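You operate a simulated robot arm through the tools that you are given. There is no shell and no other tool. Be economical: measure what you need, move in short steps, check, and stop when the job is done.

You run a simulated robot arm. Do the job below in one go: nothing can be reset, and whatever is moved stays where it is left.

Task
Run green paper at slow speed till LENGTH shows 10 METRES, then switch off.
Fine: drive at MOTOR, press NEW RUN first, then hold RUN; drive ends at OFF. Where these are worked on the way, their far stop is far enough and under half their travel is too little: knob marked drive.

It is judged by the outcome, as a careful person would: the job done as asked, and still so three seconds after it is handed in. It fails if anything else is knocked over, pushed out of place, dropped, spilled or broken.

Robot
A 7-joint arm with a two-finger parallel gripper on a trunk, on a base that drives. Base frame: it is fixed to the floor where the robot stands at the start and does not move with it; the origin is under the middle of the robot, x ahead of it, y to its left, z up. Units: cm, rad, N and s.
Its first joint turns from -2.897 to 2.897 rad. Places, roughly: blue button marked new run [70, 20, 60]; knob marked drive [60, 30, 70]; knob marked speed [70, 20, 70]. Payload 3.43 kg.
The tool frame sits at the grasp point between the pads (the TCP): z along the fingers, y along the line on which they close. The tips reach 3 cm beyond it. Largest opening 9.4 cm; finger width 2.8, thickness 1; the body of the gripper, 5 by 9.6 cm, starts 5.5 cm behind the TCP.
Orientation is that of the tool frame in the base frame, as a unit quaternion [w, x, y, z]. With the fingers straight down and closing along the base's y, the tool's x points along the base's -x, its y along +y and its z along -z.

Tools
- The arm moves only by the tool apply_moves. Its argument "plan" is a list that holds one entry, the list of rows, each a list of 7 numbers: the shift along the tool's x, y, z in cm, then the turn, a rotation vector about the tool's x, y, z in rad, then the finger opening in cm, from 0 to 9.4. In form: [[[tx, ty, tz, rx, ry, rz, hand], ...]]. A call has 1 to 10 rows; each row shifts and turns the commanded pose from where the row before left it, along the tool's axes as they then stand. A row lasts 0.2 s, in which the tool goes at most 5 cm and 0.15 rad; a call with a longer step from one row to the next is refused whole, and so is a gripper value outside its range. Where a pose cannot be reached the arm comes as near as it can. A force on the tool above 90 N (or 10 N above the force at the start of the call, whichever is more), or a blocked arm, ends the call early, and 0.2 s more pass. Each finger travels about 4.5 cm/s and halts on what it meets, pressing with about 27 N; the grip force reading is that of the motor and also rises with nothing between the fingers. The clock runs only during rows and for 0.2 s after the last one: add rows that do not move to give the fingers time. The reply holds the time, the measured pose of the TCP, the force on the tool along the base axes, the opening and the grip force, in the units named above and with some noise, with the torque about the TCP (base axes, N m) and any sound that the robot's microphone picked up.
- Cameras (640 x 400 px; columns grow to the right, rows downward): "scene" is now at [1.52, 24.43, 136.49]; the picture's right is [0.02, -1.00, 0.00], its down [-0.78, -0.01, -0.63] and it looks along [0.63, 0.01, -0.78] (base axes); focal length 259 px, centre (320, 200). "wrist" rides on the gripper at [7.6, 1.4, -10.3] in the tool frame; the picture's right is [-0.18, 0.98, 0.00], its down [-0.75, -0.14, -0.64] and it looks along [-0.63, -0.12, 0.77] (tool axes); focal length 243 px, centre (320, 200). There is no depth. A picture from a camera that has moved, and an enlarged one, comes with that camera's place and axes in the base frame and with its lens.
- capture(camera): a new picture of that camera. The clock stands still meanwhile.
- drive_base(legs): drives the robot by 1 to 6 legs, each [ahead, turn to the left] in cm and rad, along the robot's own axes; the way and the turn of a leg run together, so that a leg with both is an arc; at most 150 cm and 3.142 rad a leg. The arm and the cameras ride along, it lands a little off, and it stops where it bumps. It gives what a move gives.
- turn_head(pan, tilt): turns the head with the scene camera to pan (to the left, within 2.094 rad either way) and tilt (down, from -0.506 to 1.204), counted from straight ahead of the robot. It gives what a move gives.
- inspect(camera, box): a new picture of the part [left, top, right, bottom] of that camera's present view, enlarged. The clock stands still meanwhile.
- finish_job(): hands the job in; it is judged then, once.

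Go step by step. Nothing tells you exact positions but the pictures and the camera data: compare them with the known pose of the tool, close in by small moves and look again before you grip or let go. The budget is 120 turns and 98 pictures, counting those below and the enlarged ones. Unless the task says otherwise, let go and move clear before handing in, and close with one line.

The tools are called after "Call:" as name(argument=value, ...) on one line, values as JSON. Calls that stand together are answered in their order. apply_moves: Moves the arm, as the interface text tells. Its arguments: {"type":"object","properties":{"plan":{"type":"array","items":{"type":"array","items":{"type":"array","items":{"type":"number"}}}}},"required":["plan"]} The other tools are called the same way: drive_base (legs) drives the base; turn_head (pan, tilt) turns the head that bears the scene camera; capture (camera) takes a picture; inspect (camera, box) takes an enlarged picture of a part of a camera's view; finish_job () hands the job in.

At the start:

```text
clock: 0.0
position: [65.97, 19.6, 95.44]
tool_rot: [0.0, 0.0, 1.0, 0.0]
contact_force: [-0.5, -0.2, 0.3]
ft_torque: [0.0, 0.03, 0.01]
finger_gap: 9.41
finger_force: 0.0
robot x, y, heading: [0.43, 0.96, -0.0]
head pan, tilt: [0.017, 0.894]
```

scene: 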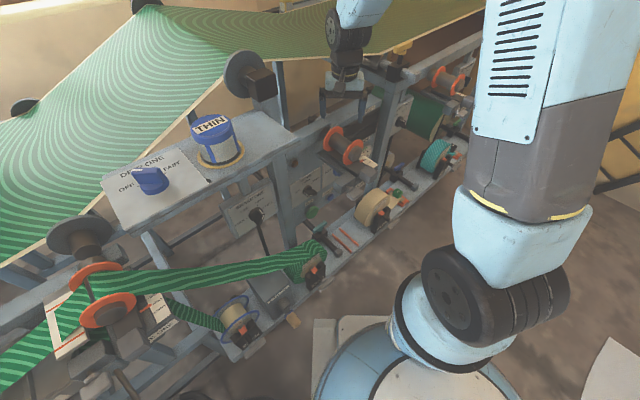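
wrist: 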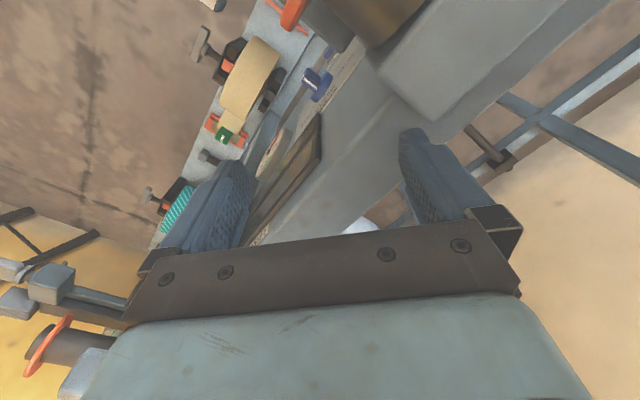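

I see a paper machine with a drive knob panel (blue knob) and more panels further along the frame. I'll look closer at the panels first.

Call:
inspect(camera="scene", box=[90, 90, 330, 240])

Call:
inspect(camera="scene", box=[210, 120, 410, 245])

Call:
inspect(camera="scene", box=[20, 240, 340, 400])

```text
2.67 times, centred on (210, 165) of scene
camera zoom: at [1.52, 24.43, 136.49], right [0.02, -1.0, 0.0], down [-0.78, -0.01, -0.63], along [0.63, 0.01, -0.78], focal length 692 px, centre (613, 293)
```

zoom: 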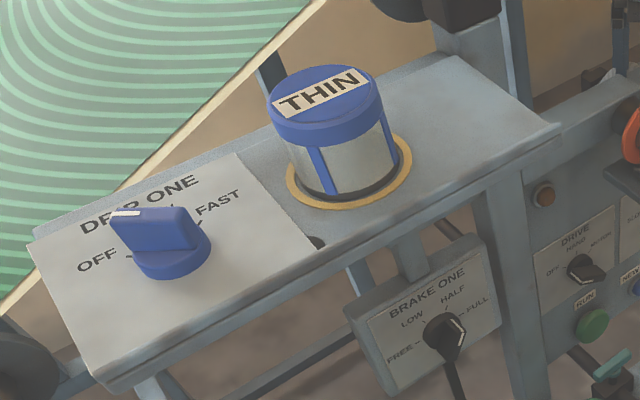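

```text
3.20 times, centred on (310, 182) of scene
camera zoom: at [1.52, 24.43, 136.49], right [0.02, -1.0, 0.0], down [-0.78, -0.01, -0.63], along [0.63, 0.01, -0.78], focal length 830 px, centre (352, 256)
```

zoom: 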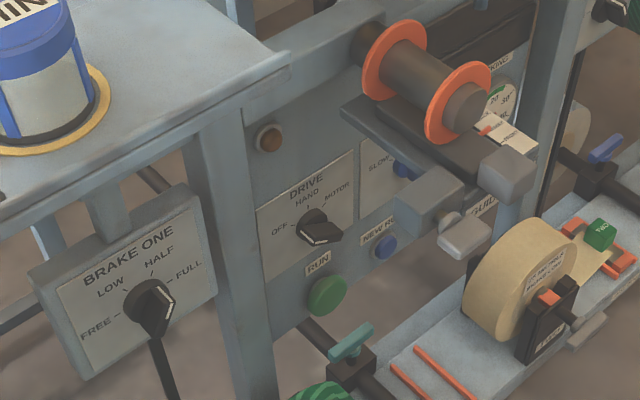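

```text
2.00 times, centred on (180, 320) of scene
camera zoom: at [1.52, 24.43, 136.49], right [0.02, -1.0, 0.0], down [-0.78, -0.01, -0.63], along [0.63, 0.01, -0.78], focal length 519 px, centre (600, -40)
```

zoom: 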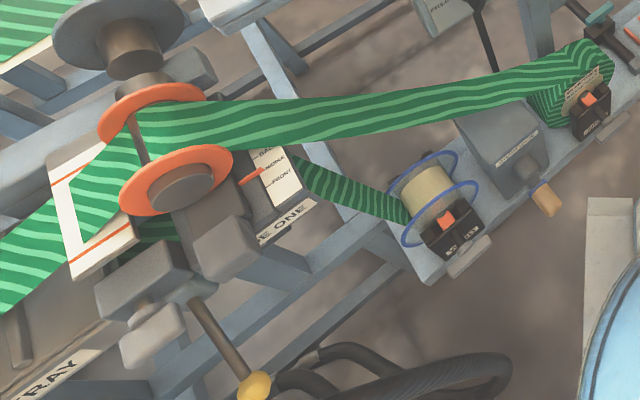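

The DRIVE panel (OFF/HAND/MOTOR), RUN, NEW RUN and a partly hidden speed plate are on a face angled toward me. I'll pan the head to find the LENGTH display.

Call:
turn_head(pan=0.0, tilt=0.5)

Call:
capture(camera="scene")

```text
clock: 0.9
position: [66.0, 19.68, 95.36]
tool_rot: [-0.001, 0.0, 1.0, -0.001]
contact_force: [-0.4, -0.9, -0.1]
ft_torque: [-0.02, 0.02, -0.01]
finger_gap: 9.39
finger_force: 0.0
robot x, y, heading: [-0.07, 1.24, 0.001]
head pan, tilt: [0.0, 0.499]
```

```text
92 pictures are left
camera scene: at [3.02, 24.3, 139.81], right [0.0, -1.0, 0.0], down [-0.48, 0.0, -0.88], along [0.88, 0.0, -0.48], focal length 259 px, centre (320, 200)
```

scene: 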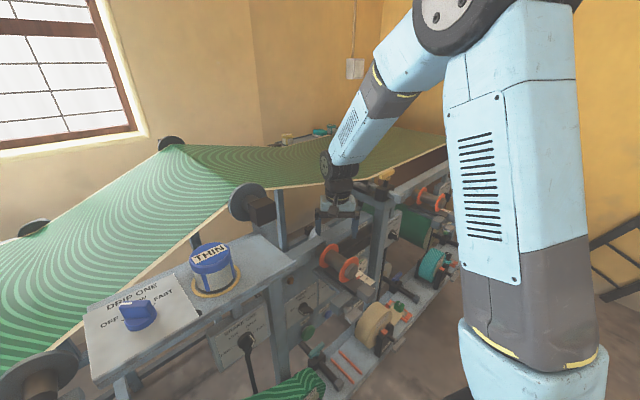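

I'll pull the arm back toward the robot and tilt the gripper forward so the wrist camera sees the panel.

Call:
apply_moves(plan=[[[5, 0, 0, 0, 0, 0, 9.4], [5, 0, 0, 0, 0, 0, 9.4], [5, 0, 0, 0, 0, 0, 5], [5, 0, 0, 0, 0, 0, 0], [2, 0, 0, 0, -0.15, 0, 0], [0, 0, 0, 0, -0.15, 0, 0], [0, 0, 0, 0, -0.15, 0, 0], [0, 0, 0, 0, -0.15, 0, 0], [0, 0, 0, 0, -0.15, 0, 0]]])

Call:
capture(camera="wrist")

Call:
capture(camera="scene")

```text
clock: 1.2
position: [64.69, 19.42, 95.79]
tool_rot: [0.011, 0.009, 1.0, 0.003]
contact_force: [3.1, -5.1, 6.6]
ft_torque: [0.3, 0.04, -0.19]
finger_gap: 9.15
finger_force: 0.0
robot x, y, heading: [-0.05, 1.33, -0.001]
head pan, tilt: [0.0, 0.499]
stopped in row 1: the force on the tool passed its limit at 123 N (the readings are from after the stop); the commanded pose is now the measured one
```

```text
91 pictures are left
camera wrist: at [56.85, 21.03, 105.88], right [0.2, 0.98, 0.01], down [0.74, -0.16, 0.66], along [0.65, -0.12, -0.75], focal length 243 px, centre (320, 200)
```

wrist: 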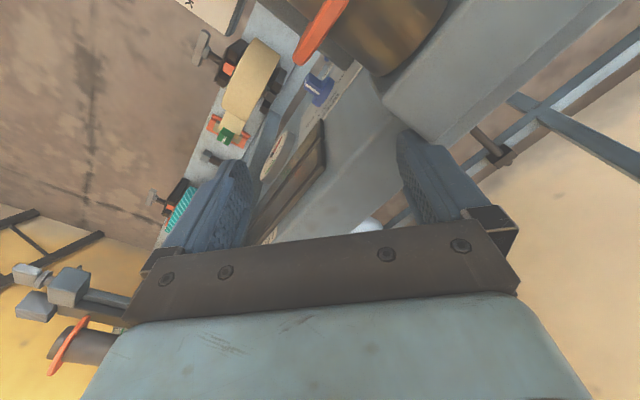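

```text
90 pictures are left
camera scene: at [3.03, 24.28, 139.82], right [0.0, -1.0, 0.0], down [-0.48, 0.0, -0.88], along [0.88, 0.0, -0.48], focal length 259 px, centre (320, 200)
```

scene: 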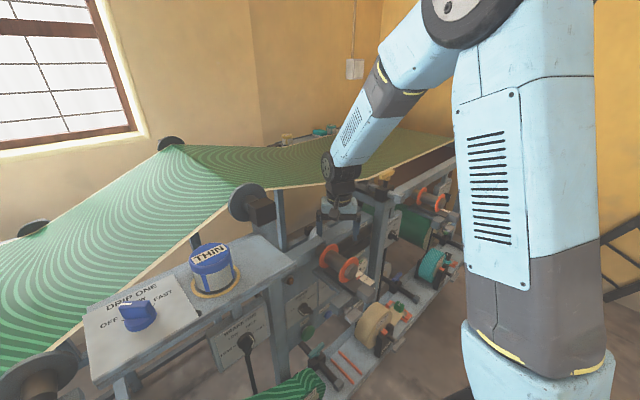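

Something resisted, probably a beam beside the fingers. I'll rise first in small steps.

Call:
apply_moves(plan=[[[0, 0, -1, 0, 0, 0, 9.2], [0, 0, -2, 0, 0, 0, 9.2], [0, 0, -3, 0, 0, 0, 9.2], [0, 0, -3, 0, 0, 0, 9.2], [0, 0, -2, 0, 0, 0, 9.2], [0, 0, -1, 0, 0, 0, 9.2]]])

Call:
capture(camera="wrist")

```text
clock: 2.6
position: [64.3, 19.45, 107.47]
tool_rot: [0.01, 0.007, 1.0, 0.003]
contact_force: [0.1, -0.3, 0.0]
ft_torque: [0.0, 0.02, 0.0]
finger_gap: 9.16
finger_force: 0.1
robot x, y, heading: [-0.35, 1.01, -0.002]
head pan, tilt: [0.0, 0.499]
```

```text
89 pictures are left
camera wrist: at [56.54, 21.05, 117.76], right [0.2, 0.98, 0.01], down [0.74, -0.16, 0.66], along [0.64, -0.12, -0.75], focal length 243 px, centre (320, 200)
```

wrist: 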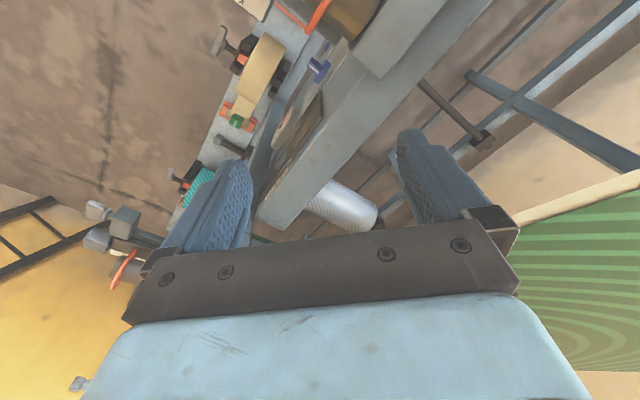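

Clear now. I'll retract toward the robot.

Call:
apply_moves(plan=[[[1, 0, 0, 0, 0, 0, 8], [3, 0, 0, 0, 0, 0, 6], [4, 0, 0, 0, 0, 0, 4], [4, 0, 0, 0, 0, 0, 2], [4, 0, 0, 0, 0, 0, 0], [4, 0, 0, 0, 0, 0, 0], [3, 0, 0, 0, 0, 0, 0], [1, 0, 0, 0, 0, 0, 0]]])

Call:
apply_moves(plan=[[[0, 0, 0, 0, -0.05, 0, 0], [0, 0, 0, 0, -0.12, 0, 0], [0, 0, 0, 0, -0.12, 0, 0], [0, 0, 0, 0, -0.12, 0, 0], [0, 0, 0, 0, -0.12, 0, 0], [0, 0, 0, 0, -0.12, 0, 0], [0, 0, 0, 0, -0.12, 0, 0], [0, 0, 0, 0, -0.05, 0, 0]]])

Call:
capture(camera="wrist")

Call:
capture(camera="scene")

```text
clock: 4.4
position: [40.36, 19.8, 107.21]
tool_rot: [0.011, 0.008, 1.0, 0.003]
contact_force: [0.6, -1.1, 0.5]
ft_torque: [0.0, -0.02, 0.0]
finger_gap: 0.01
finger_force: 27.2
robot x, y, heading: [-0.21, 1.05, 0.002]
head pan, tilt: [0.0, 0.499]
```

```text
clock: 6.2
position: [42.55, 23.39, 111.48]
tool_rot: [0.408, 0.009, 0.913, -0.001]
contact_force: [-0.2, -0.7, -0.3]
ft_torque: [0.04, -0.01, 0.0]
finger_gap: 0.0
finger_force: 27.7
out of reach, approached as far as the arm can: row 5, 6, 7, 8
robot x, y, heading: [-0.06, 1.0, -0.001]
head pan, tilt: [0.0, 0.499]
```

```text
88 pictures are left
camera wrist: at [29.82, 25.06, 112.65], right [0.14, 0.98, 0.14], down [0.02, -0.15, 0.99], along [0.99, -0.13, -0.04], focal length 243 px, centre (320, 200)
```

wrist: 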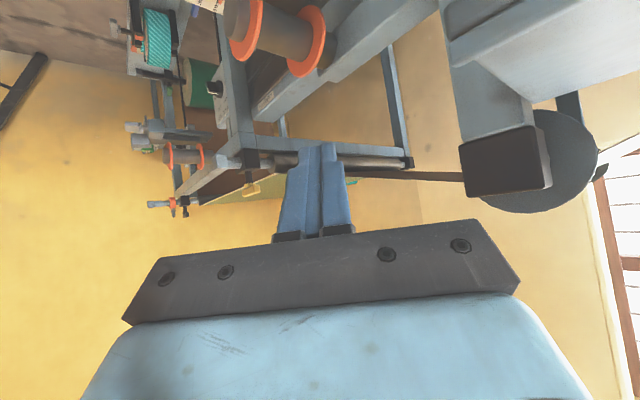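

```text
87 pictures are left
camera scene: at [2.98, 24.29, 139.82], right [0.0, -1.0, 0.0], down [-0.48, 0.0, -0.88], along [0.88, 0.0, -0.48], focal length 259 px, centre (320, 200)
```

scene: 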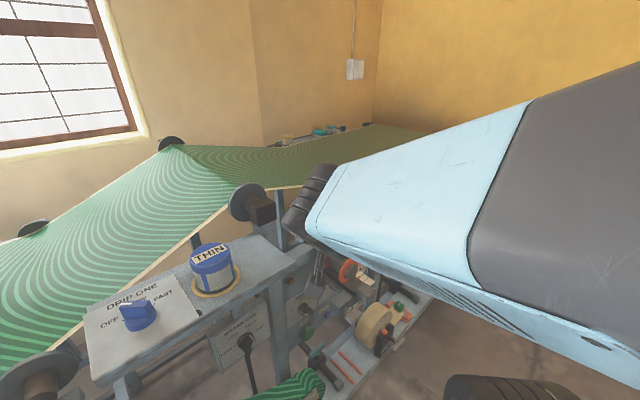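

The wrist view is upside-down and too high. I'll lower the arm in front of the panel for a look, tool tilted at 45°.

Call:
apply_moves(plan=[[[0, 0, 0, 0, 0.05, 0, 0], [1.4, 0, 1.4, 0, 0, 0, 0], [2.1, 0, 2.1, 0, 0, 0, 0], [2.8, 0, 2.8, 0, 0, 0, 0], [2.8, 0, 2.8, 0, 0, 0, 0], [2.8, 0, 2.8, 0, 0, 0, 0], [2.8, 0, 2.8, 0, 0, 0, 0], [1.4, 0, 1.4, 0, 0, 0, 0]]])

Call:
capture(camera="wrist")

Call:
capture(camera="scene")

```text
clock: 7.3
position: [44.8, 28.05, 106.0]
tool_rot: [0.395, 0.008, 0.919, 0.01]
contact_force: [0.1, -5.1, 58.3]
ft_torque: [0.97, 3.32, 0.46]
finger_gap: 0.0
finger_force: 26.8
out of reach, approached as far as the arm can: row 2, 3, 4, 5
robot x, y, heading: [-0.11, 0.91, -0.002]
head pan, tilt: [0.0, 0.499]
stopped in row 5: the force on the tool passed its limit at 243 N (the readings are from after the stop); the commanded pose is now the measured one
```

```text
86 pictures are left
camera wrist: at [32.09, 29.69, 107.59], right [0.13, 0.98, 0.16], down [0.05, -0.17, 0.98], along [0.99, -0.12, -0.07], focal length 243 px, centre (320, 200)
```

wrist: 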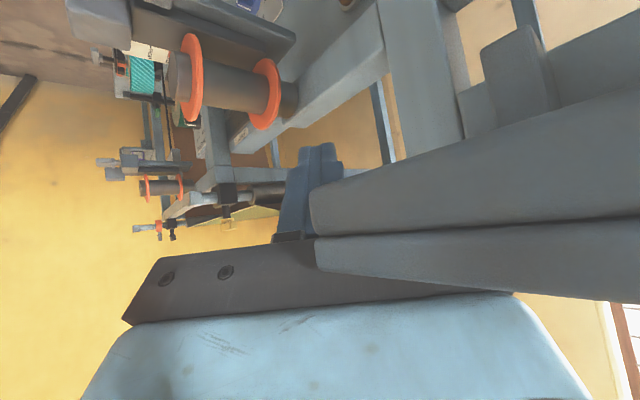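

```text
85 pictures are left
camera scene: at [1.26, 29.5, 140.2], right [0.57, -0.82, 0.0], down [-0.36, -0.25, -0.9], along [0.73, 0.51, -0.44], focal length 259 px, centre (320, 200)
```

scene: 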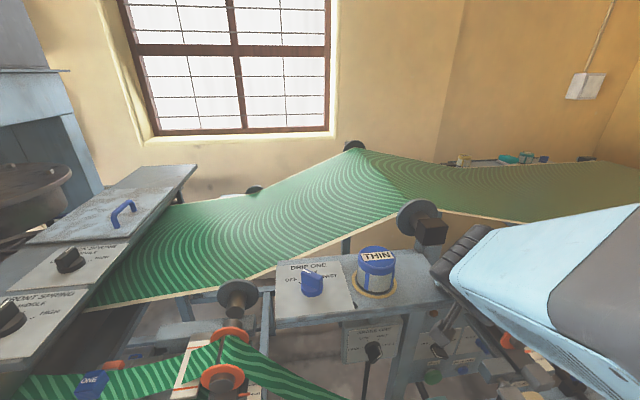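

The arm got near its inner limit, slid sideways and touched the drip panel's edge. I'll lift away from it, then back the base off for more room.

Call:
apply_moves(plan=[[[-0.7, -0.5, -0.7, 0, 0, 0, 0], [-1.4, -1, -1.4, 0, 0, 0, 0], [-1.4, -1, -1.4, 0, 0, 0, 0], [-1.4, -1, -1.4, 0, 0, 0, 0], [-0.7, -1, -0.7, 0, 0, 0, 0]]])

Call:
capture(camera="scene")

```text
clock: 8.5
position: [44.76, 23.15, 113.38]
tool_rot: [0.39, 0.011, 0.921, 0.007]
contact_force: [0.7, -0.7, 0.0]
ft_torque: [-0.05, 0.0, 0.01]
finger_gap: 0.0
finger_force: 27.2
robot x, y, heading: [-0.15, 0.86, -0.005]
head pan, tilt: [0.0, 0.499]
```

```text
84 pictures are left
camera scene: at [2.99, 24.31, 139.82], right [0.0, -1.0, 0.0], down [-0.48, 0.0, -0.88], along [0.88, 0.0, -0.48], focal length 259 px, centre (320, 200)
```

scene: 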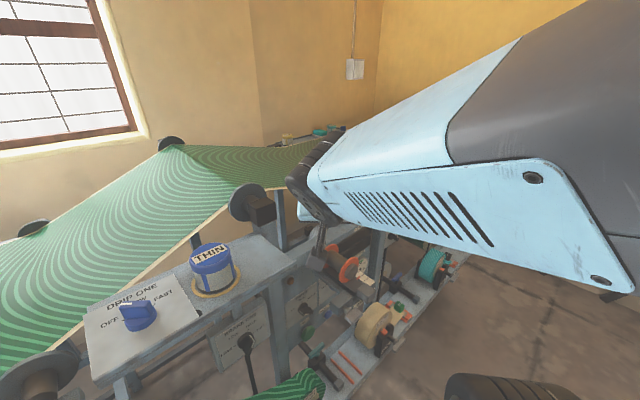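

All intact. Backing off.

Call:
drive_base(legs=[[-25, 0]])

Call:
capture(camera="scene")

Call:
capture(camera="wrist")

```text
clock: 10.3
position: [19.56, 23.23, 113.54]
tool_rot: [0.39, 0.01, 0.921, 0.008]
contact_force: [-0.1, -0.5, 0.5]
ft_torque: [0.03, 0.01, 0.0]
finger_gap: 0.0
finger_force: 27.2
robot x, y, heading: [-25.04, 0.97, 0.003]
head pan, tilt: [0.0, 0.499]
```

```text
83 pictures are left
camera scene: at [-22.23, 24.32, 139.82], right [0.0, -1.0, 0.0], down [-0.48, 0.0, -0.88], along [0.88, 0.0, -0.48], focal length 259 px, centre (320, 200)
```

scene: 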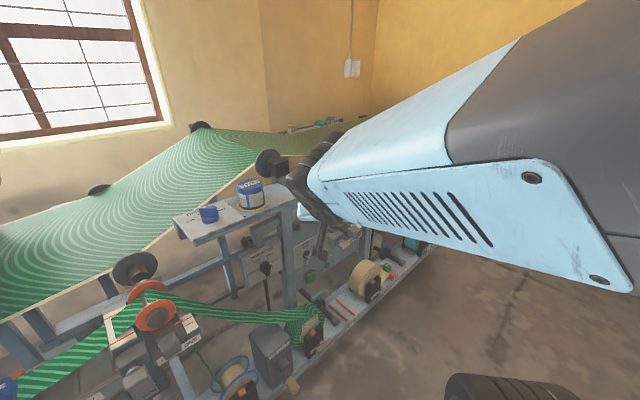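

```text
82 pictures are left
camera wrist: at [6.93, 24.98, 115.17], right [0.14, 0.98, 0.15], down [0.06, -0.16, 0.98], along [0.99, -0.13, -0.08], focal length 243 px, centre (320, 200)
```

wrist: 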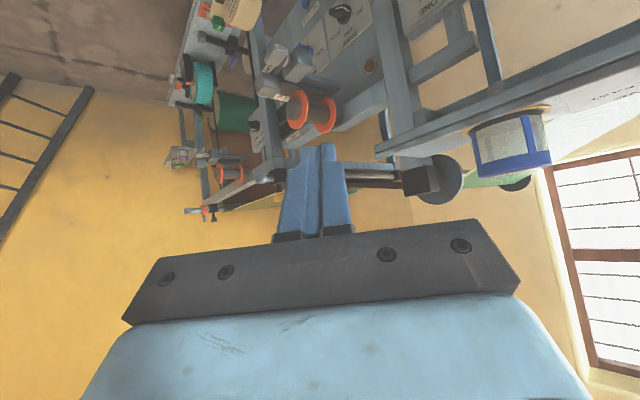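

I'll lower the arm forward to look at the panel from its own height.

Call:
apply_moves(plan=[[[0.55, 0, 1.6, 0, 0, 0, 0], [1.11, 0, 3.16, 0, 0, 0, 0], [1.11, 0, 3.16, 0, 0, 0, 0], [1.11, 0, 3.16, 0, 0, 0, 0], [1.11, 0, 3.16, 0, 0, 0, 0], [1.11, 0, 3.16, 0, 0, 0, 0], [1.11, 0, 3.16, 0, 0, 0, 0], [1.11, 0, 3.16, 0, 0, 0, 0], [1.11, 0, 3.16, 0, 0, 0, 0], [0.55, 0, 1.6, 0, 0, 0, 0]]])

Call:
capture(camera="wrist")

Call:
capture(camera="scene")

```text
clock: 12.6
position: [34.12, 24.98, 87.32]
tool_rot: [0.39, 0.011, 0.921, 0.007]
contact_force: [-0.5, -0.5, 0.1]
ft_torque: [0.03, 0.0, 0.02]
finger_gap: 0.0
finger_force: 26.9
out of reach, approached as far as the arm can: row 3, 4, 5
robot x, y, heading: [-25.06, 0.77, 0.005]
head pan, tilt: [0.0, 0.499]
```

```text
81 pictures are left
camera wrist: at [21.57, 26.66, 89.17], right [0.14, 0.98, 0.15], down [0.06, -0.16, 0.98], along [0.99, -0.13, -0.08], focal length 243 px, centre (320, 200)
```

wrist: 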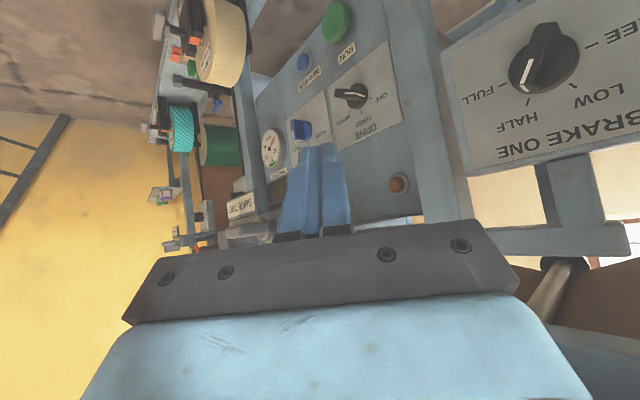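

```text
80 pictures are left
camera scene: at [-22.22, 24.3, 139.82], right [0.0, -1.0, 0.0], down [-0.48, 0.0, -0.88], along [0.88, 0.0, -0.48], focal length 259 px, centre (320, 200)
```

scene: 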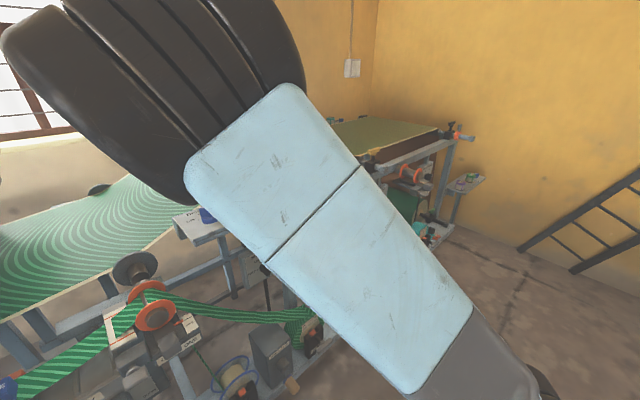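

Now the wrist camera sees the whole panel with the dial. Enlarging.

Call:
inspect(camera="wrist", box=[215, 0, 425, 225])

Call:
inspect(camera="wrist", box=[220, 100, 340, 230])

```text
1.78 times, centred on (320, 112) of wrist
camera zoom: at [21.57, 26.66, 89.17], right [0.14, 0.98, 0.15], down [0.06, -0.16, 0.98], along [0.99, -0.13, -0.08], focal length 431 px, centre (320, 356)
```

zoom: 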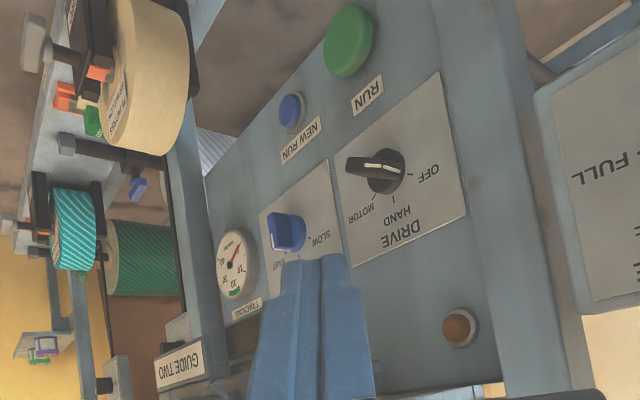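

```text
3.08 times, centred on (280, 165) of wrist
camera zoom: at [21.57, 26.66, 89.17], right [0.14, 0.98, 0.15], down [0.06, -0.16, 0.98], along [0.99, -0.13, -0.08], focal length 746 px, centre (443, 308)
```

zoom: 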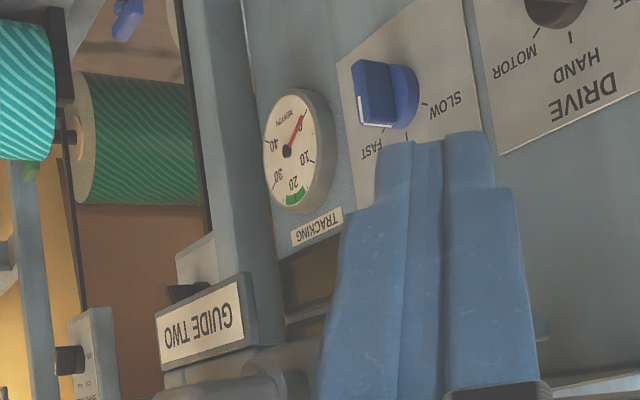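

Panel worked out: DRIVE ≈ (57.7,29.2,71.4), SPEED ≈ (66.3,19.6,71.8), RUN ≈ (58.8,28.3,58.5), NEW RUN ≈ (65.8,21.5,58.8), panel facing at about 45°. I still need the LENGTH display; checking the grey box on the rail.

Call:
inspect(camera="scene", box=[180, 290, 340, 400])

Call:
turn_head(pan=0.5, tilt=0.75)

Call:
capture(camera="scene")

```text
3.64 times, centred on (260, 345) of scene
camera zoom: at [-22.22, 24.3, 139.82], right [0.0, -1.0, 0.0], down [-0.48, 0.0, -0.88], along [0.88, 0.0, -0.48], focal length 943 px, centre (538, -327)
```

zoom: 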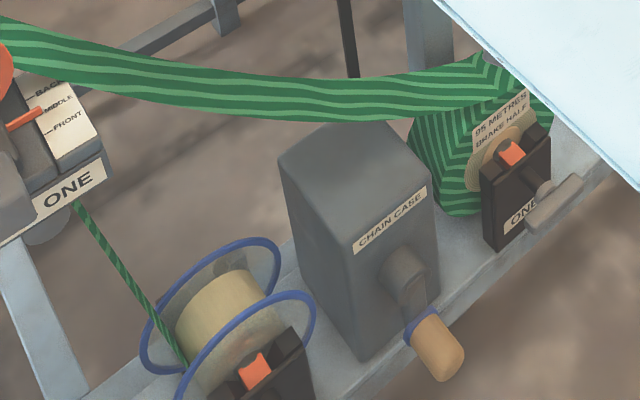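

```text
clock: 13.5
position: [34.19, 24.92, 87.48]
tool_rot: [0.391, 0.011, 0.92, 0.007]
contact_force: [0.2, -0.3, -0.6]
ft_torque: [0.01, -0.01, -0.01]
finger_gap: 0.0
finger_force: 27.0
robot x, y, heading: [-25.41, 1.31, 0.003]
head pan, tilt: [0.499, 0.75]
```

```text
76 pictures are left
camera scene: at [-24.01, 28.28, 137.62], right [0.48, -0.88, 0.0], down [-0.6, -0.33, -0.73], along [0.64, 0.35, -0.68], focal length 259 px, centre (320, 200)
```

scene: 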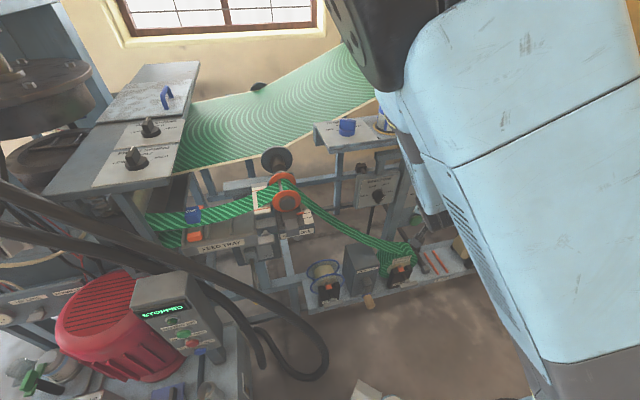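

There's a green digital display on a box at the lower left; zooming.

Call:
inspect(camera="scene", box=[120, 260, 240, 360])

Call:
inspect(camera="scene", box=[0, 60, 220, 220])

Call:
inspect(camera="scene", box=[170, 150, 430, 320])

```text
4.00 times, centred on (180, 310) of scene
camera zoom: at [-24.01, 28.28, 137.62], right [0.48, -0.88, 0.0], down [-0.6, -0.33, -0.73], along [0.64, 0.35, -0.68], focal length 1037 px, centre (880, -240)
```

zoom: 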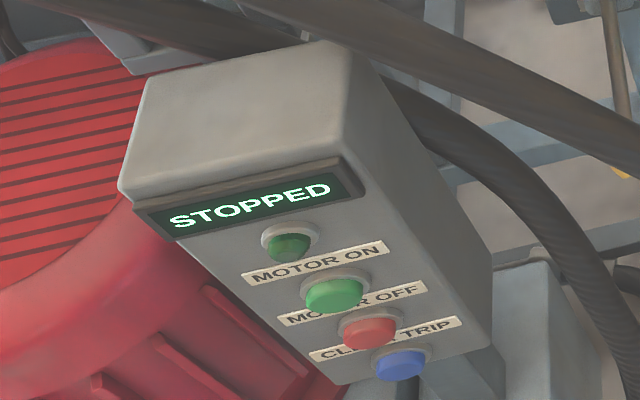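

```text
2.50 times, centred on (110, 140) of scene
camera zoom: at [-24.01, 28.28, 137.62], right [0.48, -0.88, 0.0], down [-0.6, -0.33, -0.73], along [0.64, 0.35, -0.68], focal length 648 px, centre (845, 350)
```

zoom: 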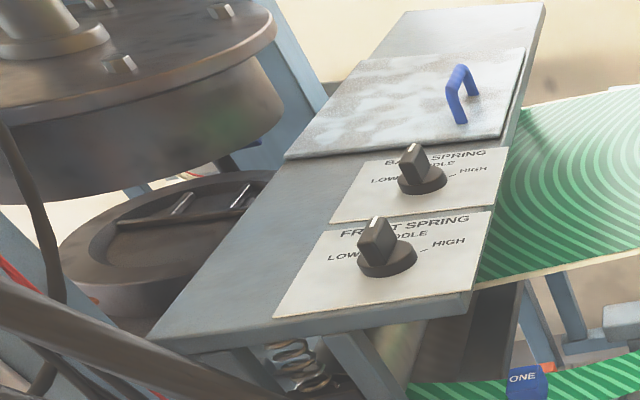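

```text
2.35 times, centred on (300, 235) of scene
camera zoom: at [-24.01, 28.28, 137.62], right [0.48, -0.88, 0.0], down [-0.6, -0.33, -0.73], along [0.64, 0.35, -0.68], focal length 610 px, centre (367, 118)
```

zoom: 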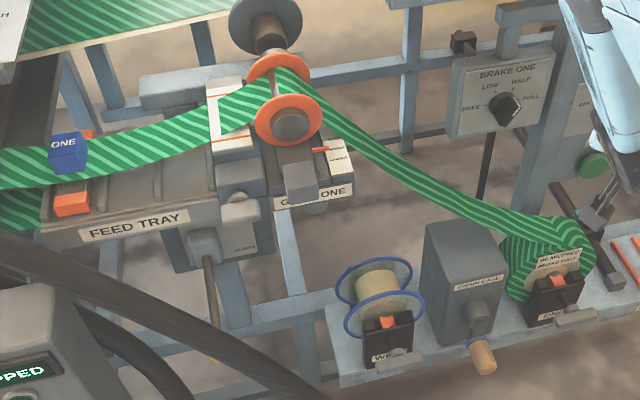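

The left box belongs to the press motor. LENGTH may be hidden behind my fingers on the panel; opening them and looking.

Call:
apply_moves(plan=[[[0, -1, 0, 0, 0, 0, 4], [0, -2, 0, 0, 0, 0, 7], [0, -2, 0, 0, 0, 0, 9.4], [0, -1, 0, 0, 0, 0, 9.4], [0, 0, 0, 0, 0, 0, 9.4], [0, 0, 0, 0, 0, 0, 9.4]]])

Call:
capture(camera="wrist")

```text
clock: 14.9
position: [35.58, 20.04, 87.36]
tool_rot: [0.39, 0.011, 0.921, 0.006]
contact_force: [0.3, -0.3, -0.3]
ft_torque: [0.01, -0.02, -0.01]
finger_gap: 9.37
finger_force: 0.0
out of reach, approached as far as the arm can: row 3, 4
robot x, y, heading: [-25.49, 1.43, 0.004]
head pan, tilt: [0.499, 0.75]
```

```text
72 pictures are left
camera wrist: at [23.03, 21.73, 89.14], right [0.14, 0.98, 0.15], down [0.06, -0.16, 0.98], along [0.99, -0.13, -0.08], focal length 243 px, centre (320, 200)
```

wrist: 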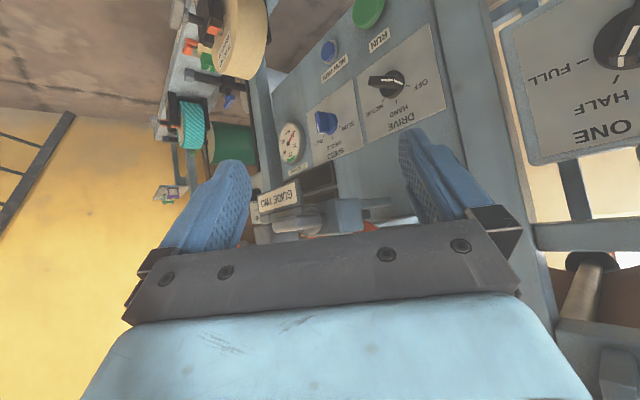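

Call:
inspect(camera="wrist", box=[250, 0, 450, 125])

Call:
inspect(camera="wrist", box=[240, 110, 420, 250])

Call:
inspect(camera="wrist", box=[140, 0, 280, 220])

```text
3.20 times, centred on (350, 62) of wrist
camera zoom: at [23.03, 21.73, 89.14], right [0.14, 0.98, 0.15], down [0.06, -0.16, 0.98], along [0.99, -0.13, -0.08], focal length 776 px, centre (224, 640)
```

zoom: 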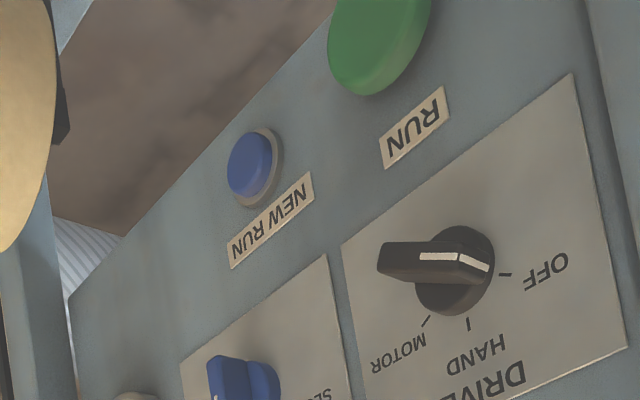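

```text
2.86 times, centred on (330, 180) of wrist
camera zoom: at [23.03, 21.73, 89.14], right [0.14, 0.98, 0.15], down [0.06, -0.16, 0.98], along [0.99, -0.13, -0.08], focal length 693 px, centre (291, 257)
```

zoom: 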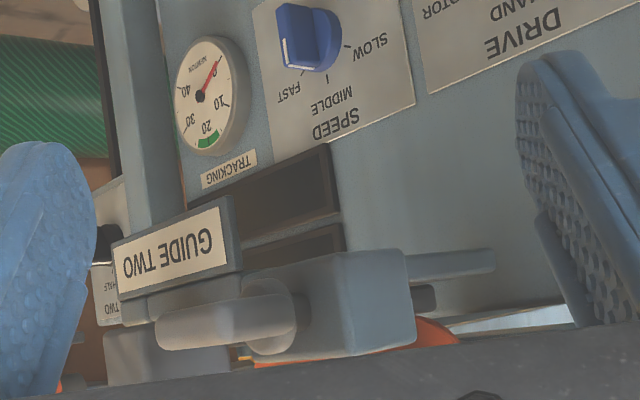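

```text
1.82 times, centred on (210, 110) of wrist
camera zoom: at [23.03, 21.73, 89.14], right [0.14, 0.98, 0.15], down [0.06, -0.16, 0.98], along [0.99, -0.13, -0.08], focal length 441 px, centre (520, 364)
```

zoom: 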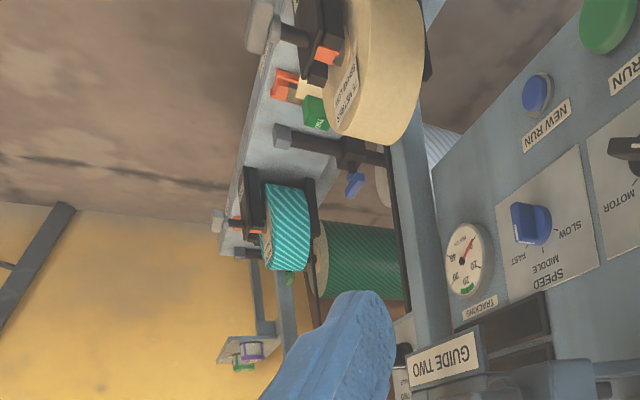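

SPEED has SLOW/MIDDLE/FAST (now at FAST, I think), DRIVE is at OFF, and there are unlit dark windows above SPEED that are probably the LENGTH display. I want to stand squarely facing the panel, so I check the floor on the right first.

Call:
turn_head(pan=-0.9, tilt=0.85)

Call:
capture(camera="scene")

```text
clock: 16.4
position: [35.72, 20.03, 87.42]
tool_rot: [0.388, 0.011, 0.921, 0.007]
contact_force: [0.2, -0.8, 0.5]
ft_torque: [-0.01, 0.03, -0.02]
finger_gap: 9.41
finger_force: 0.1
robot x, y, heading: [-24.96, 1.13, 0.004]
head pan, tilt: [-0.901, 0.85]
```

```text
68 pictures are left
camera scene: at [-26.42, 18.19, 136.82], right [-0.78, -0.62, 0.0], down [-0.47, 0.59, -0.66], along [0.41, -0.52, -0.75], focal length 259 px, centre (320, 200)
```

scene: 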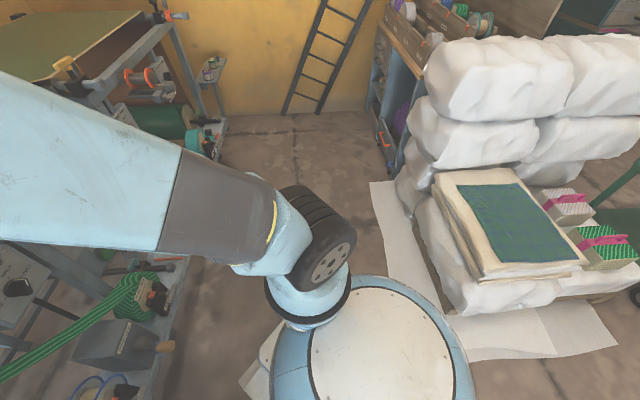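

Bales are well clear on the right. I'll centre the arm in front of the robot, then turn right, advance and turn left to face the panel squarely.

Call:
apply_moves(plan=[[[0, -1, 0, 0, 0, 0, 5], [0, -2, 0, 0, 0, 0, 0], [0, -2.5, 0, 0, 0, 0, 0], [0, -2.5, 0, 0, 0, 0, 0], [0, -2.5, 0, 0, 0, 0, 0], [0, -2.5, 0, 0, 0, 0, 0], [0, -2.5, 0, 0, 0, 0, 0], [0, -2, 0, 0, 0, 0, 0], [0, -1, 0, 0, 0, 0, 0]]])

Call:
drive_base(legs=[[0, -0.92], [43, 0]])

Call:
turn_head(pan=0.9, tilt=0.7)

Call:
capture(camera="scene")

```text
clock: 18.4
position: [41.04, 3.45, 87.22]
tool_rot: [0.39, 0.01, 0.921, 0.008]
contact_force: [-0.5, -0.1, 0.3]
ft_torque: [0.01, 0.01, 0.01]
finger_gap: 0.0
finger_force: 26.9
out of reach, approached as far as the arm can: row 1, 2, 3, 4, 5, 6, 7
robot x, y, heading: [-25.14, 0.95, -0.001]
head pan, tilt: [-0.901, 0.85]
```

```text
clock: 21.3
position: [20.29, -47.81, 87.42]
tool_rot: [0.358, 0.39, 0.834, -0.154]
contact_force: [0.3, 0.1, -0.8]
ft_torque: [0.0, 0.01, -0.06]
finger_gap: 0.0
finger_force: 27.2
robot x, y, heading: [-20.67, 4.53, -0.858]
head pan, tilt: [-0.901, 0.85]
stopped in leg 1: the robot was blocked; the commanded pose is now the measured one
```

```text
clock: 23.1
position: [20.27, -47.6, 87.38]
tool_rot: [0.358, 0.391, 0.834, -0.154]
contact_force: [0.1, 0.6, -0.7]
ft_torque: [0.02, 0.01, -0.02]
finger_gap: 0.0
finger_force: 26.4
robot x, y, heading: [-20.5, 5.08, -0.862]
head pan, tilt: [0.901, 0.7]
```

```text
67 pictures are left
camera scene: at [1.75, 24.87, 138.05], right [0.04, -1.0, 0.0], down [-0.64, -0.03, -0.76], along [0.76, 0.03, -0.64], focal length 259 px, centre (320, 200)
```

scene: 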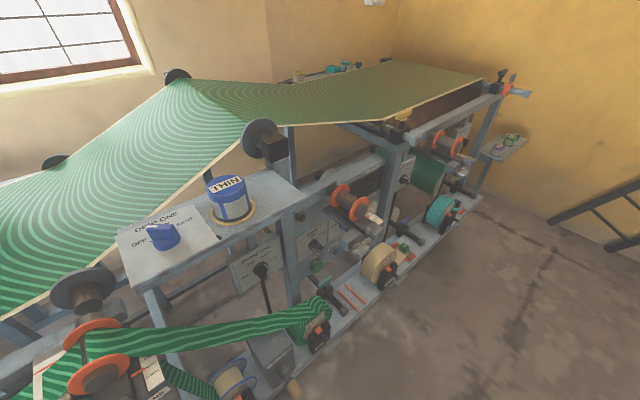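

The turn was blocked. I'll look around the base to see by what.

Call:
turn_head(pan=1.8, tilt=0.95)

Call:
capture(camera="scene")

Call:
turn_head(pan=-0.8, tilt=0.95)

Call:
capture(camera="scene")

```text
clock: 24.3
position: [20.31, -47.7, 87.23]
tool_rot: [0.357, 0.391, 0.834, -0.155]
contact_force: [-0.5, 0.7, 0.4]
ft_torque: [-0.01, -0.01, 0.01]
finger_gap: 0.03
finger_force: 26.8
robot x, y, heading: [-20.65, 4.96, -0.855]
head pan, tilt: [1.799, 0.949]
```

```text
66 pictures are left
camera scene: at [-2.46, 30.38, 136.08], right [0.81, -0.59, 0.0], down [-0.48, -0.66, -0.58], along [0.34, 0.47, -0.81], focal length 259 px, centre (320, 200)
```

scene: 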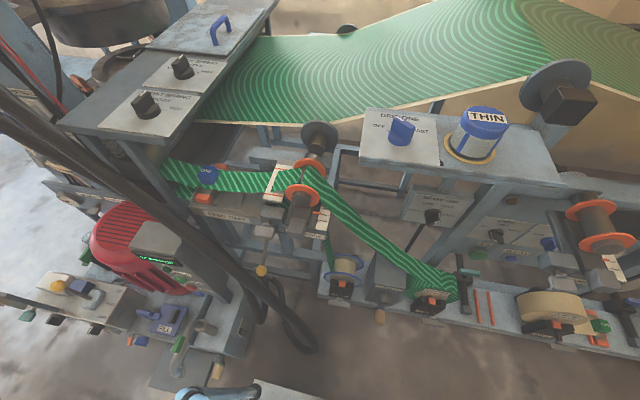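

```text
clock: 26.7
position: [20.35, -47.64, 87.22]
tool_rot: [0.358, 0.391, 0.834, -0.155]
contact_force: [0.6, 0.6, 0.5]
ft_torque: [0.0, -0.02, 0.0]
finger_gap: 0.02
finger_force: 26.7
robot x, y, heading: [-20.54, 4.78, -0.854]
head pan, tilt: [-0.799, 0.949]
```

```text
65 pictures are left
camera scene: at [-7.35, 17.25, 136.07], right [-1.0, 0.08, 0.0], down [0.07, 0.81, -0.58], along [-0.05, -0.58, -0.81], focal length 259 px, centre (320, 200)
```

scene: 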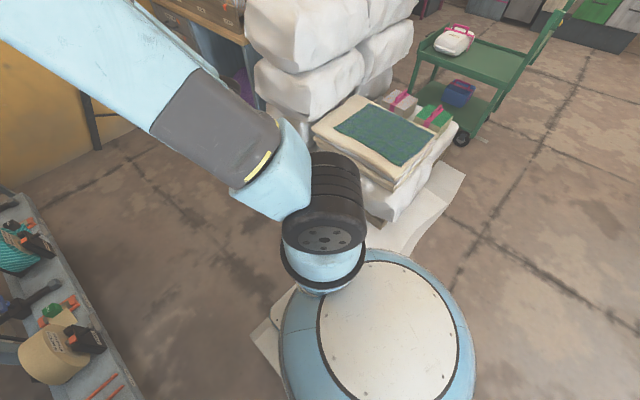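

The base's rear was likely touching the bench on the left. I'll drive ahead, away from it, then further right, then turn left partway to face the panel.

Call:
drive_base(legs=[[20, 0], [0, -0.4], [31, 0]])

```text
clock: 31.3
position: [18.83, -103.44, 87.35]
tool_rot: [0.319, 0.551, 0.738, -0.223]
contact_force: [-0.1, -0.6, 0.3]
ft_torque: [-0.03, -0.03, 0.02]
finger_gap: 0.0
finger_force: 27.6
robot x, y, heading: [3.44, -38.62, -1.259]
head pan, tilt: [-0.799, 0.949]
```

Call:
drive_base(legs=[[0, 1.75]])

Call:
turn_head(pan=0.1, tilt=0.8)

Call:
capture(camera="scene")

Call:
capture(camera="wrist")

```text
clock: 34.6
position: [65.85, -61.32, 87.51]
tool_rot: [0.388, 0.135, 0.911, -0.046]
contact_force: [0.2, -0.2, -0.7]
ft_torque: [0.04, 0.02, 0.02]
finger_gap: 0.0
finger_force: 27.1
robot x, y, heading: [0.78, -44.8, -0.246]
head pan, tilt: [-0.799, 0.949]
stopped in leg 1: the robot was blocked; the commanded pose is now the measured one
```

```text
clock: 35.8
position: [65.78, -61.36, 87.46]
tool_rot: [0.387, 0.136, 0.911, -0.046]
contact_force: [0.1, 0.1, 0.0]
ft_torque: [0.0, 0.01, 0.03]
finger_gap: 0.0
finger_force: 26.7
robot x, y, heading: [1.26, -44.91, -0.244]
head pan, tilt: [0.099, 0.799]
```

```text
64 pictures are left
camera scene: at [8.83, -22.18, 137.22], right [-0.15, -0.99, 0.0], down [-0.71, 0.11, -0.7], along [0.69, -0.1, -0.72], focal length 259 px, centre (320, 200)
```

scene: 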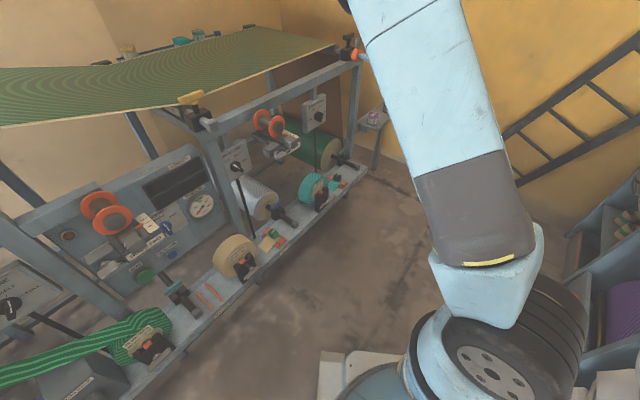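

```text
63 pictures are left
camera wrist: at [54.0, -56.28, 89.25], right [0.4, 0.9, 0.15], down [0.02, -0.17, 0.98], along [0.92, -0.39, -0.08], focal length 243 px, centre (320, 200)
```

wrist: 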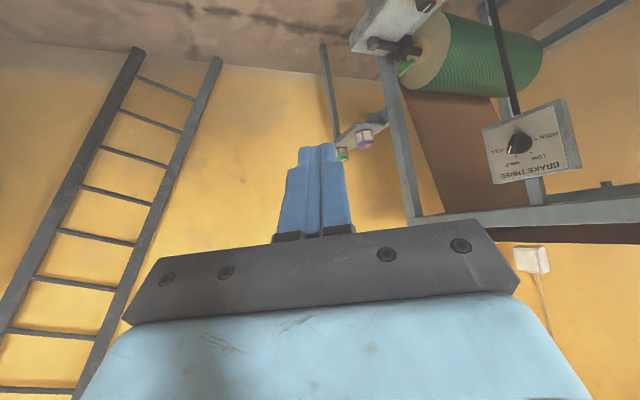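

From here the head sees the panel, dial and dark windows clearly. Zooming.

Call:
inspect(camera="scene", box=[40, 140, 240, 290])

Call:
inspect(camera="scene", box=[130, 150, 230, 240])

```text
2.67 times, centred on (140, 215) of scene
camera zoom: at [8.83, -22.18, 137.22], right [-0.15, -0.99, 0.0], down [-0.71, 0.11, -0.7], along [0.69, -0.1, -0.72], focal length 692 px, centre (800, 160)
```

zoom: 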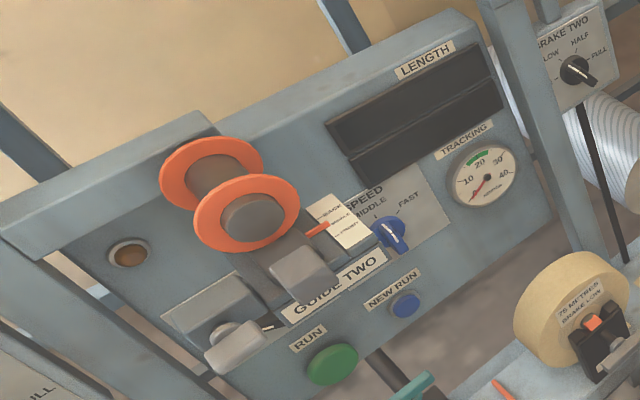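

```text
4.44 times, centred on (180, 195) of scene
camera zoom: at [8.83, -22.18, 137.22], right [-0.15, -0.99, 0.0], down [-0.71, 0.11, -0.7], along [0.69, -0.1, -0.72], focal length 1152 px, centre (942, 222)
```

zoom: 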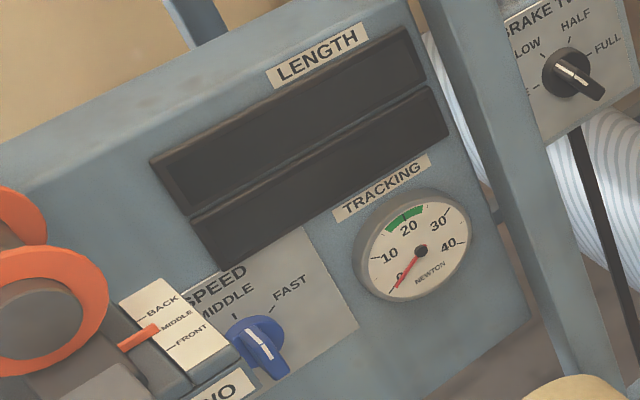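

LENGTH display found, above TRACKING; SPEED seems to be at MIDDLE. The GUIDE TWO assembly overhangs the panel at z≥83, so I'll approach beneath it. Moving the base forward, then turning left to face the panel from slightly to its right.

Call:
drive_base(legs=[[16, 0.35], [0, 0.35]])

```text
clock: 38.2
position: [81.04, -27.01, 87.57]
tool_rot: [0.384, -0.109, 0.915, 0.051]
contact_force: [13.0, -16.2, -11.5]
ft_torque: [0.05, 0.16, -0.25]
finger_gap: 0.0
finger_force: 26.6
robot x, y, heading: [17.95, -49.59, 0.336]
head pan, tilt: [0.099, 0.799]
stopped in leg 2: the force on the tool passed its limit at 124 N (the readings are from after the stop); the commanded pose is now the measured one
```

The fingertip touched something on the right side; looking.

Call:
capture(camera="wrist")

Call:
capture(camera="scene")

```text
60 pictures are left
camera wrist: at [68.32, -28.49, 89.42], right [-0.11, 0.98, 0.14], down [0.1, -0.13, 0.99], along [0.99, 0.12, -0.09], focal length 243 px, centre (320, 200)
```

wrist: 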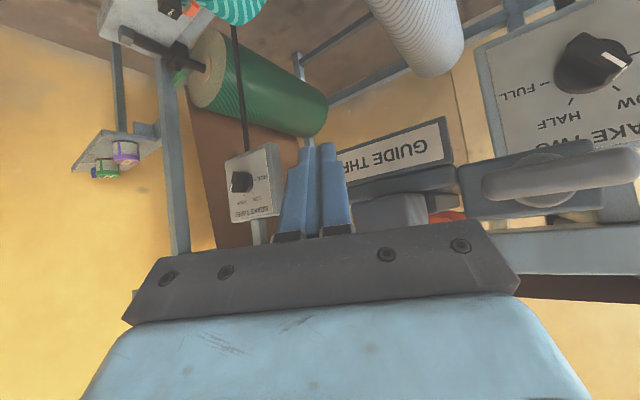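

```text
59 pictures are left
camera scene: at [12.14, -26.05, 137.23], right [0.42, -0.91, 0.0], down [-0.65, -0.3, -0.7], along [0.63, 0.29, -0.72], focal length 259 px, centre (320, 200)
```

scene: 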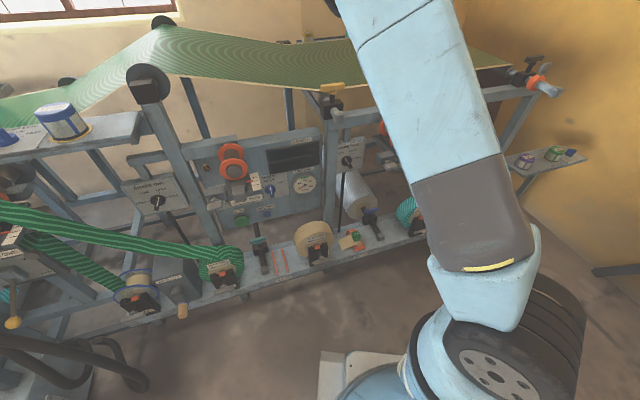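

It touched the GUIDE THREE plate only lightly. I'll back the tool off, raise it above the guides, then finish the turn.

Call:
apply_moves(plan=[[[1, 0, -1.1, 0, 0, 0, 0], [1.4, 0, -1.5, 0, 0, 0, 0], [-0.7, 0, -1.4, 0, 0, 0, 0], [-1.8, 0, -1.75, 0, 0, 0, 0], [-2.1, 0, -2.1, 0, 0, 0, 0], [-2.1, 0, -2.1, 0, 0, 0, 0], [-2.1, 0, -2.1, 0, 0, 0, 0], [-2.1, 0, -2.1, 0, 0, 0, 0], [-2.1, 0, -2.1, 0, 0, 0, 0], [-1, 0, -1, 0, 0, 0, 0]]])

Call:
drive_base(legs=[[0, 0.43]])

Call:
capture(camera="scene")

```text
clock: 40.6
position: [82.27, -36.21, 108.02]
tool_rot: [0.388, -0.023, 0.921, 0.014]
contact_force: [-0.7, 0.3, 0.7]
ft_torque: [-0.01, -0.02, -0.02]
finger_gap: 0.01
finger_force: 27.0
out of reach, approached as far as the arm can: row 1, 2, 3
robot x, y, heading: [18.63, -49.71, 0.328]
head pan, tilt: [0.099, 0.799]
stopped in row 10: the arm was blocked; the commanded pose is now the measured one
```

```text
clock: 42.4
position: [72.67, -12.32, 108.08]
tool_rot: [0.378, -0.203, 0.899, 0.09]
contact_force: [0.1, 0.6, 0.1]
ft_torque: [0.01, 0.0, 0.04]
finger_gap: 0.03
finger_force: 26.9
robot x, y, heading: [19.9, -50.83, 0.734]
head pan, tilt: [0.099, 0.799]
stopped in leg 1: the robot was blocked; the commanded pose is now the measured one
```

```text
58 pictures are left
camera scene: at [5.05, -31.93, 137.23], right [0.74, -0.67, 0.0], down [-0.48, -0.53, -0.7], along [0.47, 0.52, -0.72], focal length 259 px, centre (320, 200)
```

scene: 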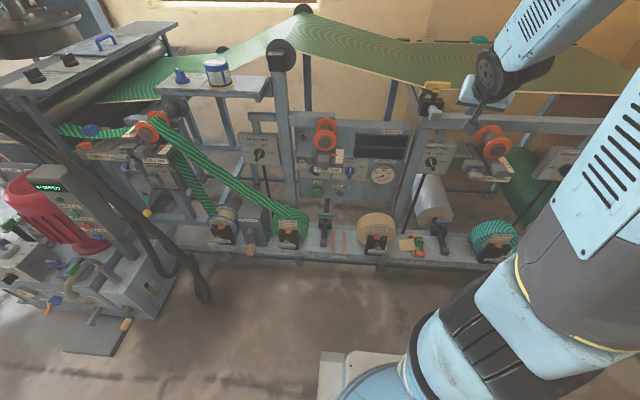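

Superb view now: I face the panel squarely, from its right. I'll shift the tool left and yaw it to match the panel normal, then descend in the free gap right of GUIDE TWO.

Call:
apply_moves(plan=[[[0.25, 1, -0.25, 0, 0, 0, 0], [0.55, 2.37, -0.54, 0, 0, 0, 0], [0.55, 2.37, -0.54, 0, 0, 0, 0], [0.55, 2.37, -0.54, 0, 0, 0, 0], [0.3, 1.2, -0.3, 0, 0, 0, 0], [0, 0, 0, -0.05, 0, -0.05, 0], [0, 0, 0, -0.075, 0, -0.07, 0], [0, 0, 0, -0.07, 0, -0.07, 0], [0, 0, 0, -0.025, 0, -0.025, 0]]])

Call:
inspect(camera="scene", box=[230, 100, 470, 260])

```text
clock: 44.6
position: [68.19, -7.61, 107.97]
tool_rot: [0.366, -0.31, 0.867, 0.134]
contact_force: [0.7, 0.5, -0.5]
ft_torque: [-0.03, -0.01, -0.06]
finger_gap: 0.02
finger_force: 27.6
robot x, y, heading: [20.24, -50.9, 0.738]
head pan, tilt: [0.099, 0.799]
stopped in row 9: the arm was blocked; the commanded pose is now the measured one
```

```text
2.50 times, centred on (350, 180) of scene
camera zoom: at [5.03, -31.88, 137.22], right [0.74, -0.67, 0.0], down [-0.48, -0.53, -0.7], along [0.47, 0.52, -0.72], focal length 648 px, centre (245, 250)
```

zoom: 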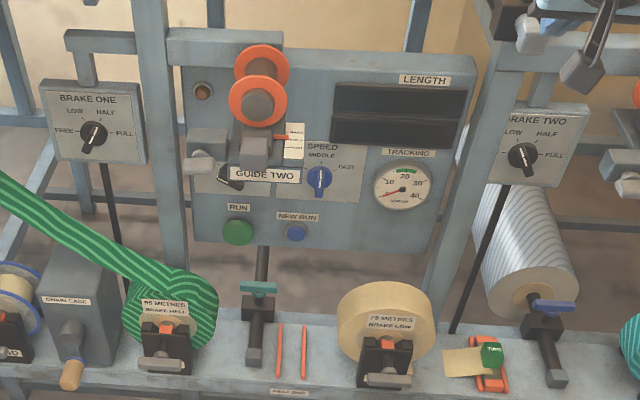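

BRAKE ONE is at HALF, matching the green roll's label, so it stays. Descending in the gap between the LENGTH panel and BRAKE TWO.

Call:
apply_moves(plan=[[[0.87, 0.4, 1.08, 0, 0, 0, 0], [1.74, 0.75, 2.16, 0, 0, 0, 0], [1.74, 0.75, 2.16, 0, 0, 0, 0], [1.74, 0.75, 2.16, 0, 0, 0, 0], [1.74, 0.75, 2.16, 0, 0, 0, 0], [1.74, 0.75, 2.16, 0, 0, 0, 0], [1.74, 0.75, 2.16, 0, 0, 0, 0], [1.74, 0.75, 2.16, 0, 0, 0, 0], [0.87, 0.4, 1.08, 0, 0, 0, 0]]])

Call:
capture(camera="scene")

```text
clock: 46.6
position: [66.13, -1.2, 86.08]
tool_rot: [0.365, -0.31, 0.868, 0.134]
contact_force: [0.1, 0.2, 0.9]
ft_torque: [0.01, 0.04, 0.0]
finger_gap: 0.0
finger_force: 26.7
robot x, y, heading: [19.91, -51.01, 0.738]
head pan, tilt: [0.099, 0.799]
```

```text
56 pictures are left
camera scene: at [5.04, -31.92, 137.22], right [0.74, -0.67, 0.0], down [-0.48, -0.53, -0.7], along [0.47, 0.52, -0.72], focal length 259 px, centre (320, 200)
```

scene: 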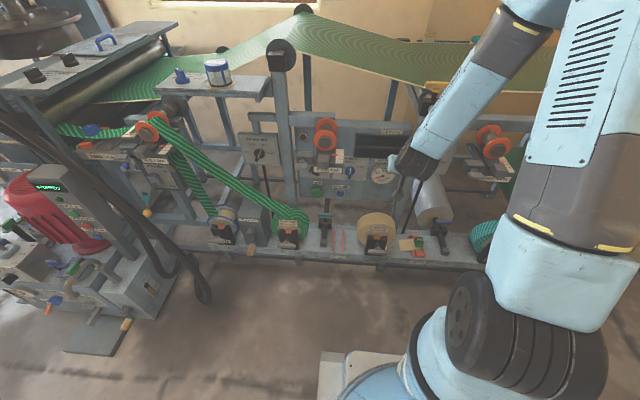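

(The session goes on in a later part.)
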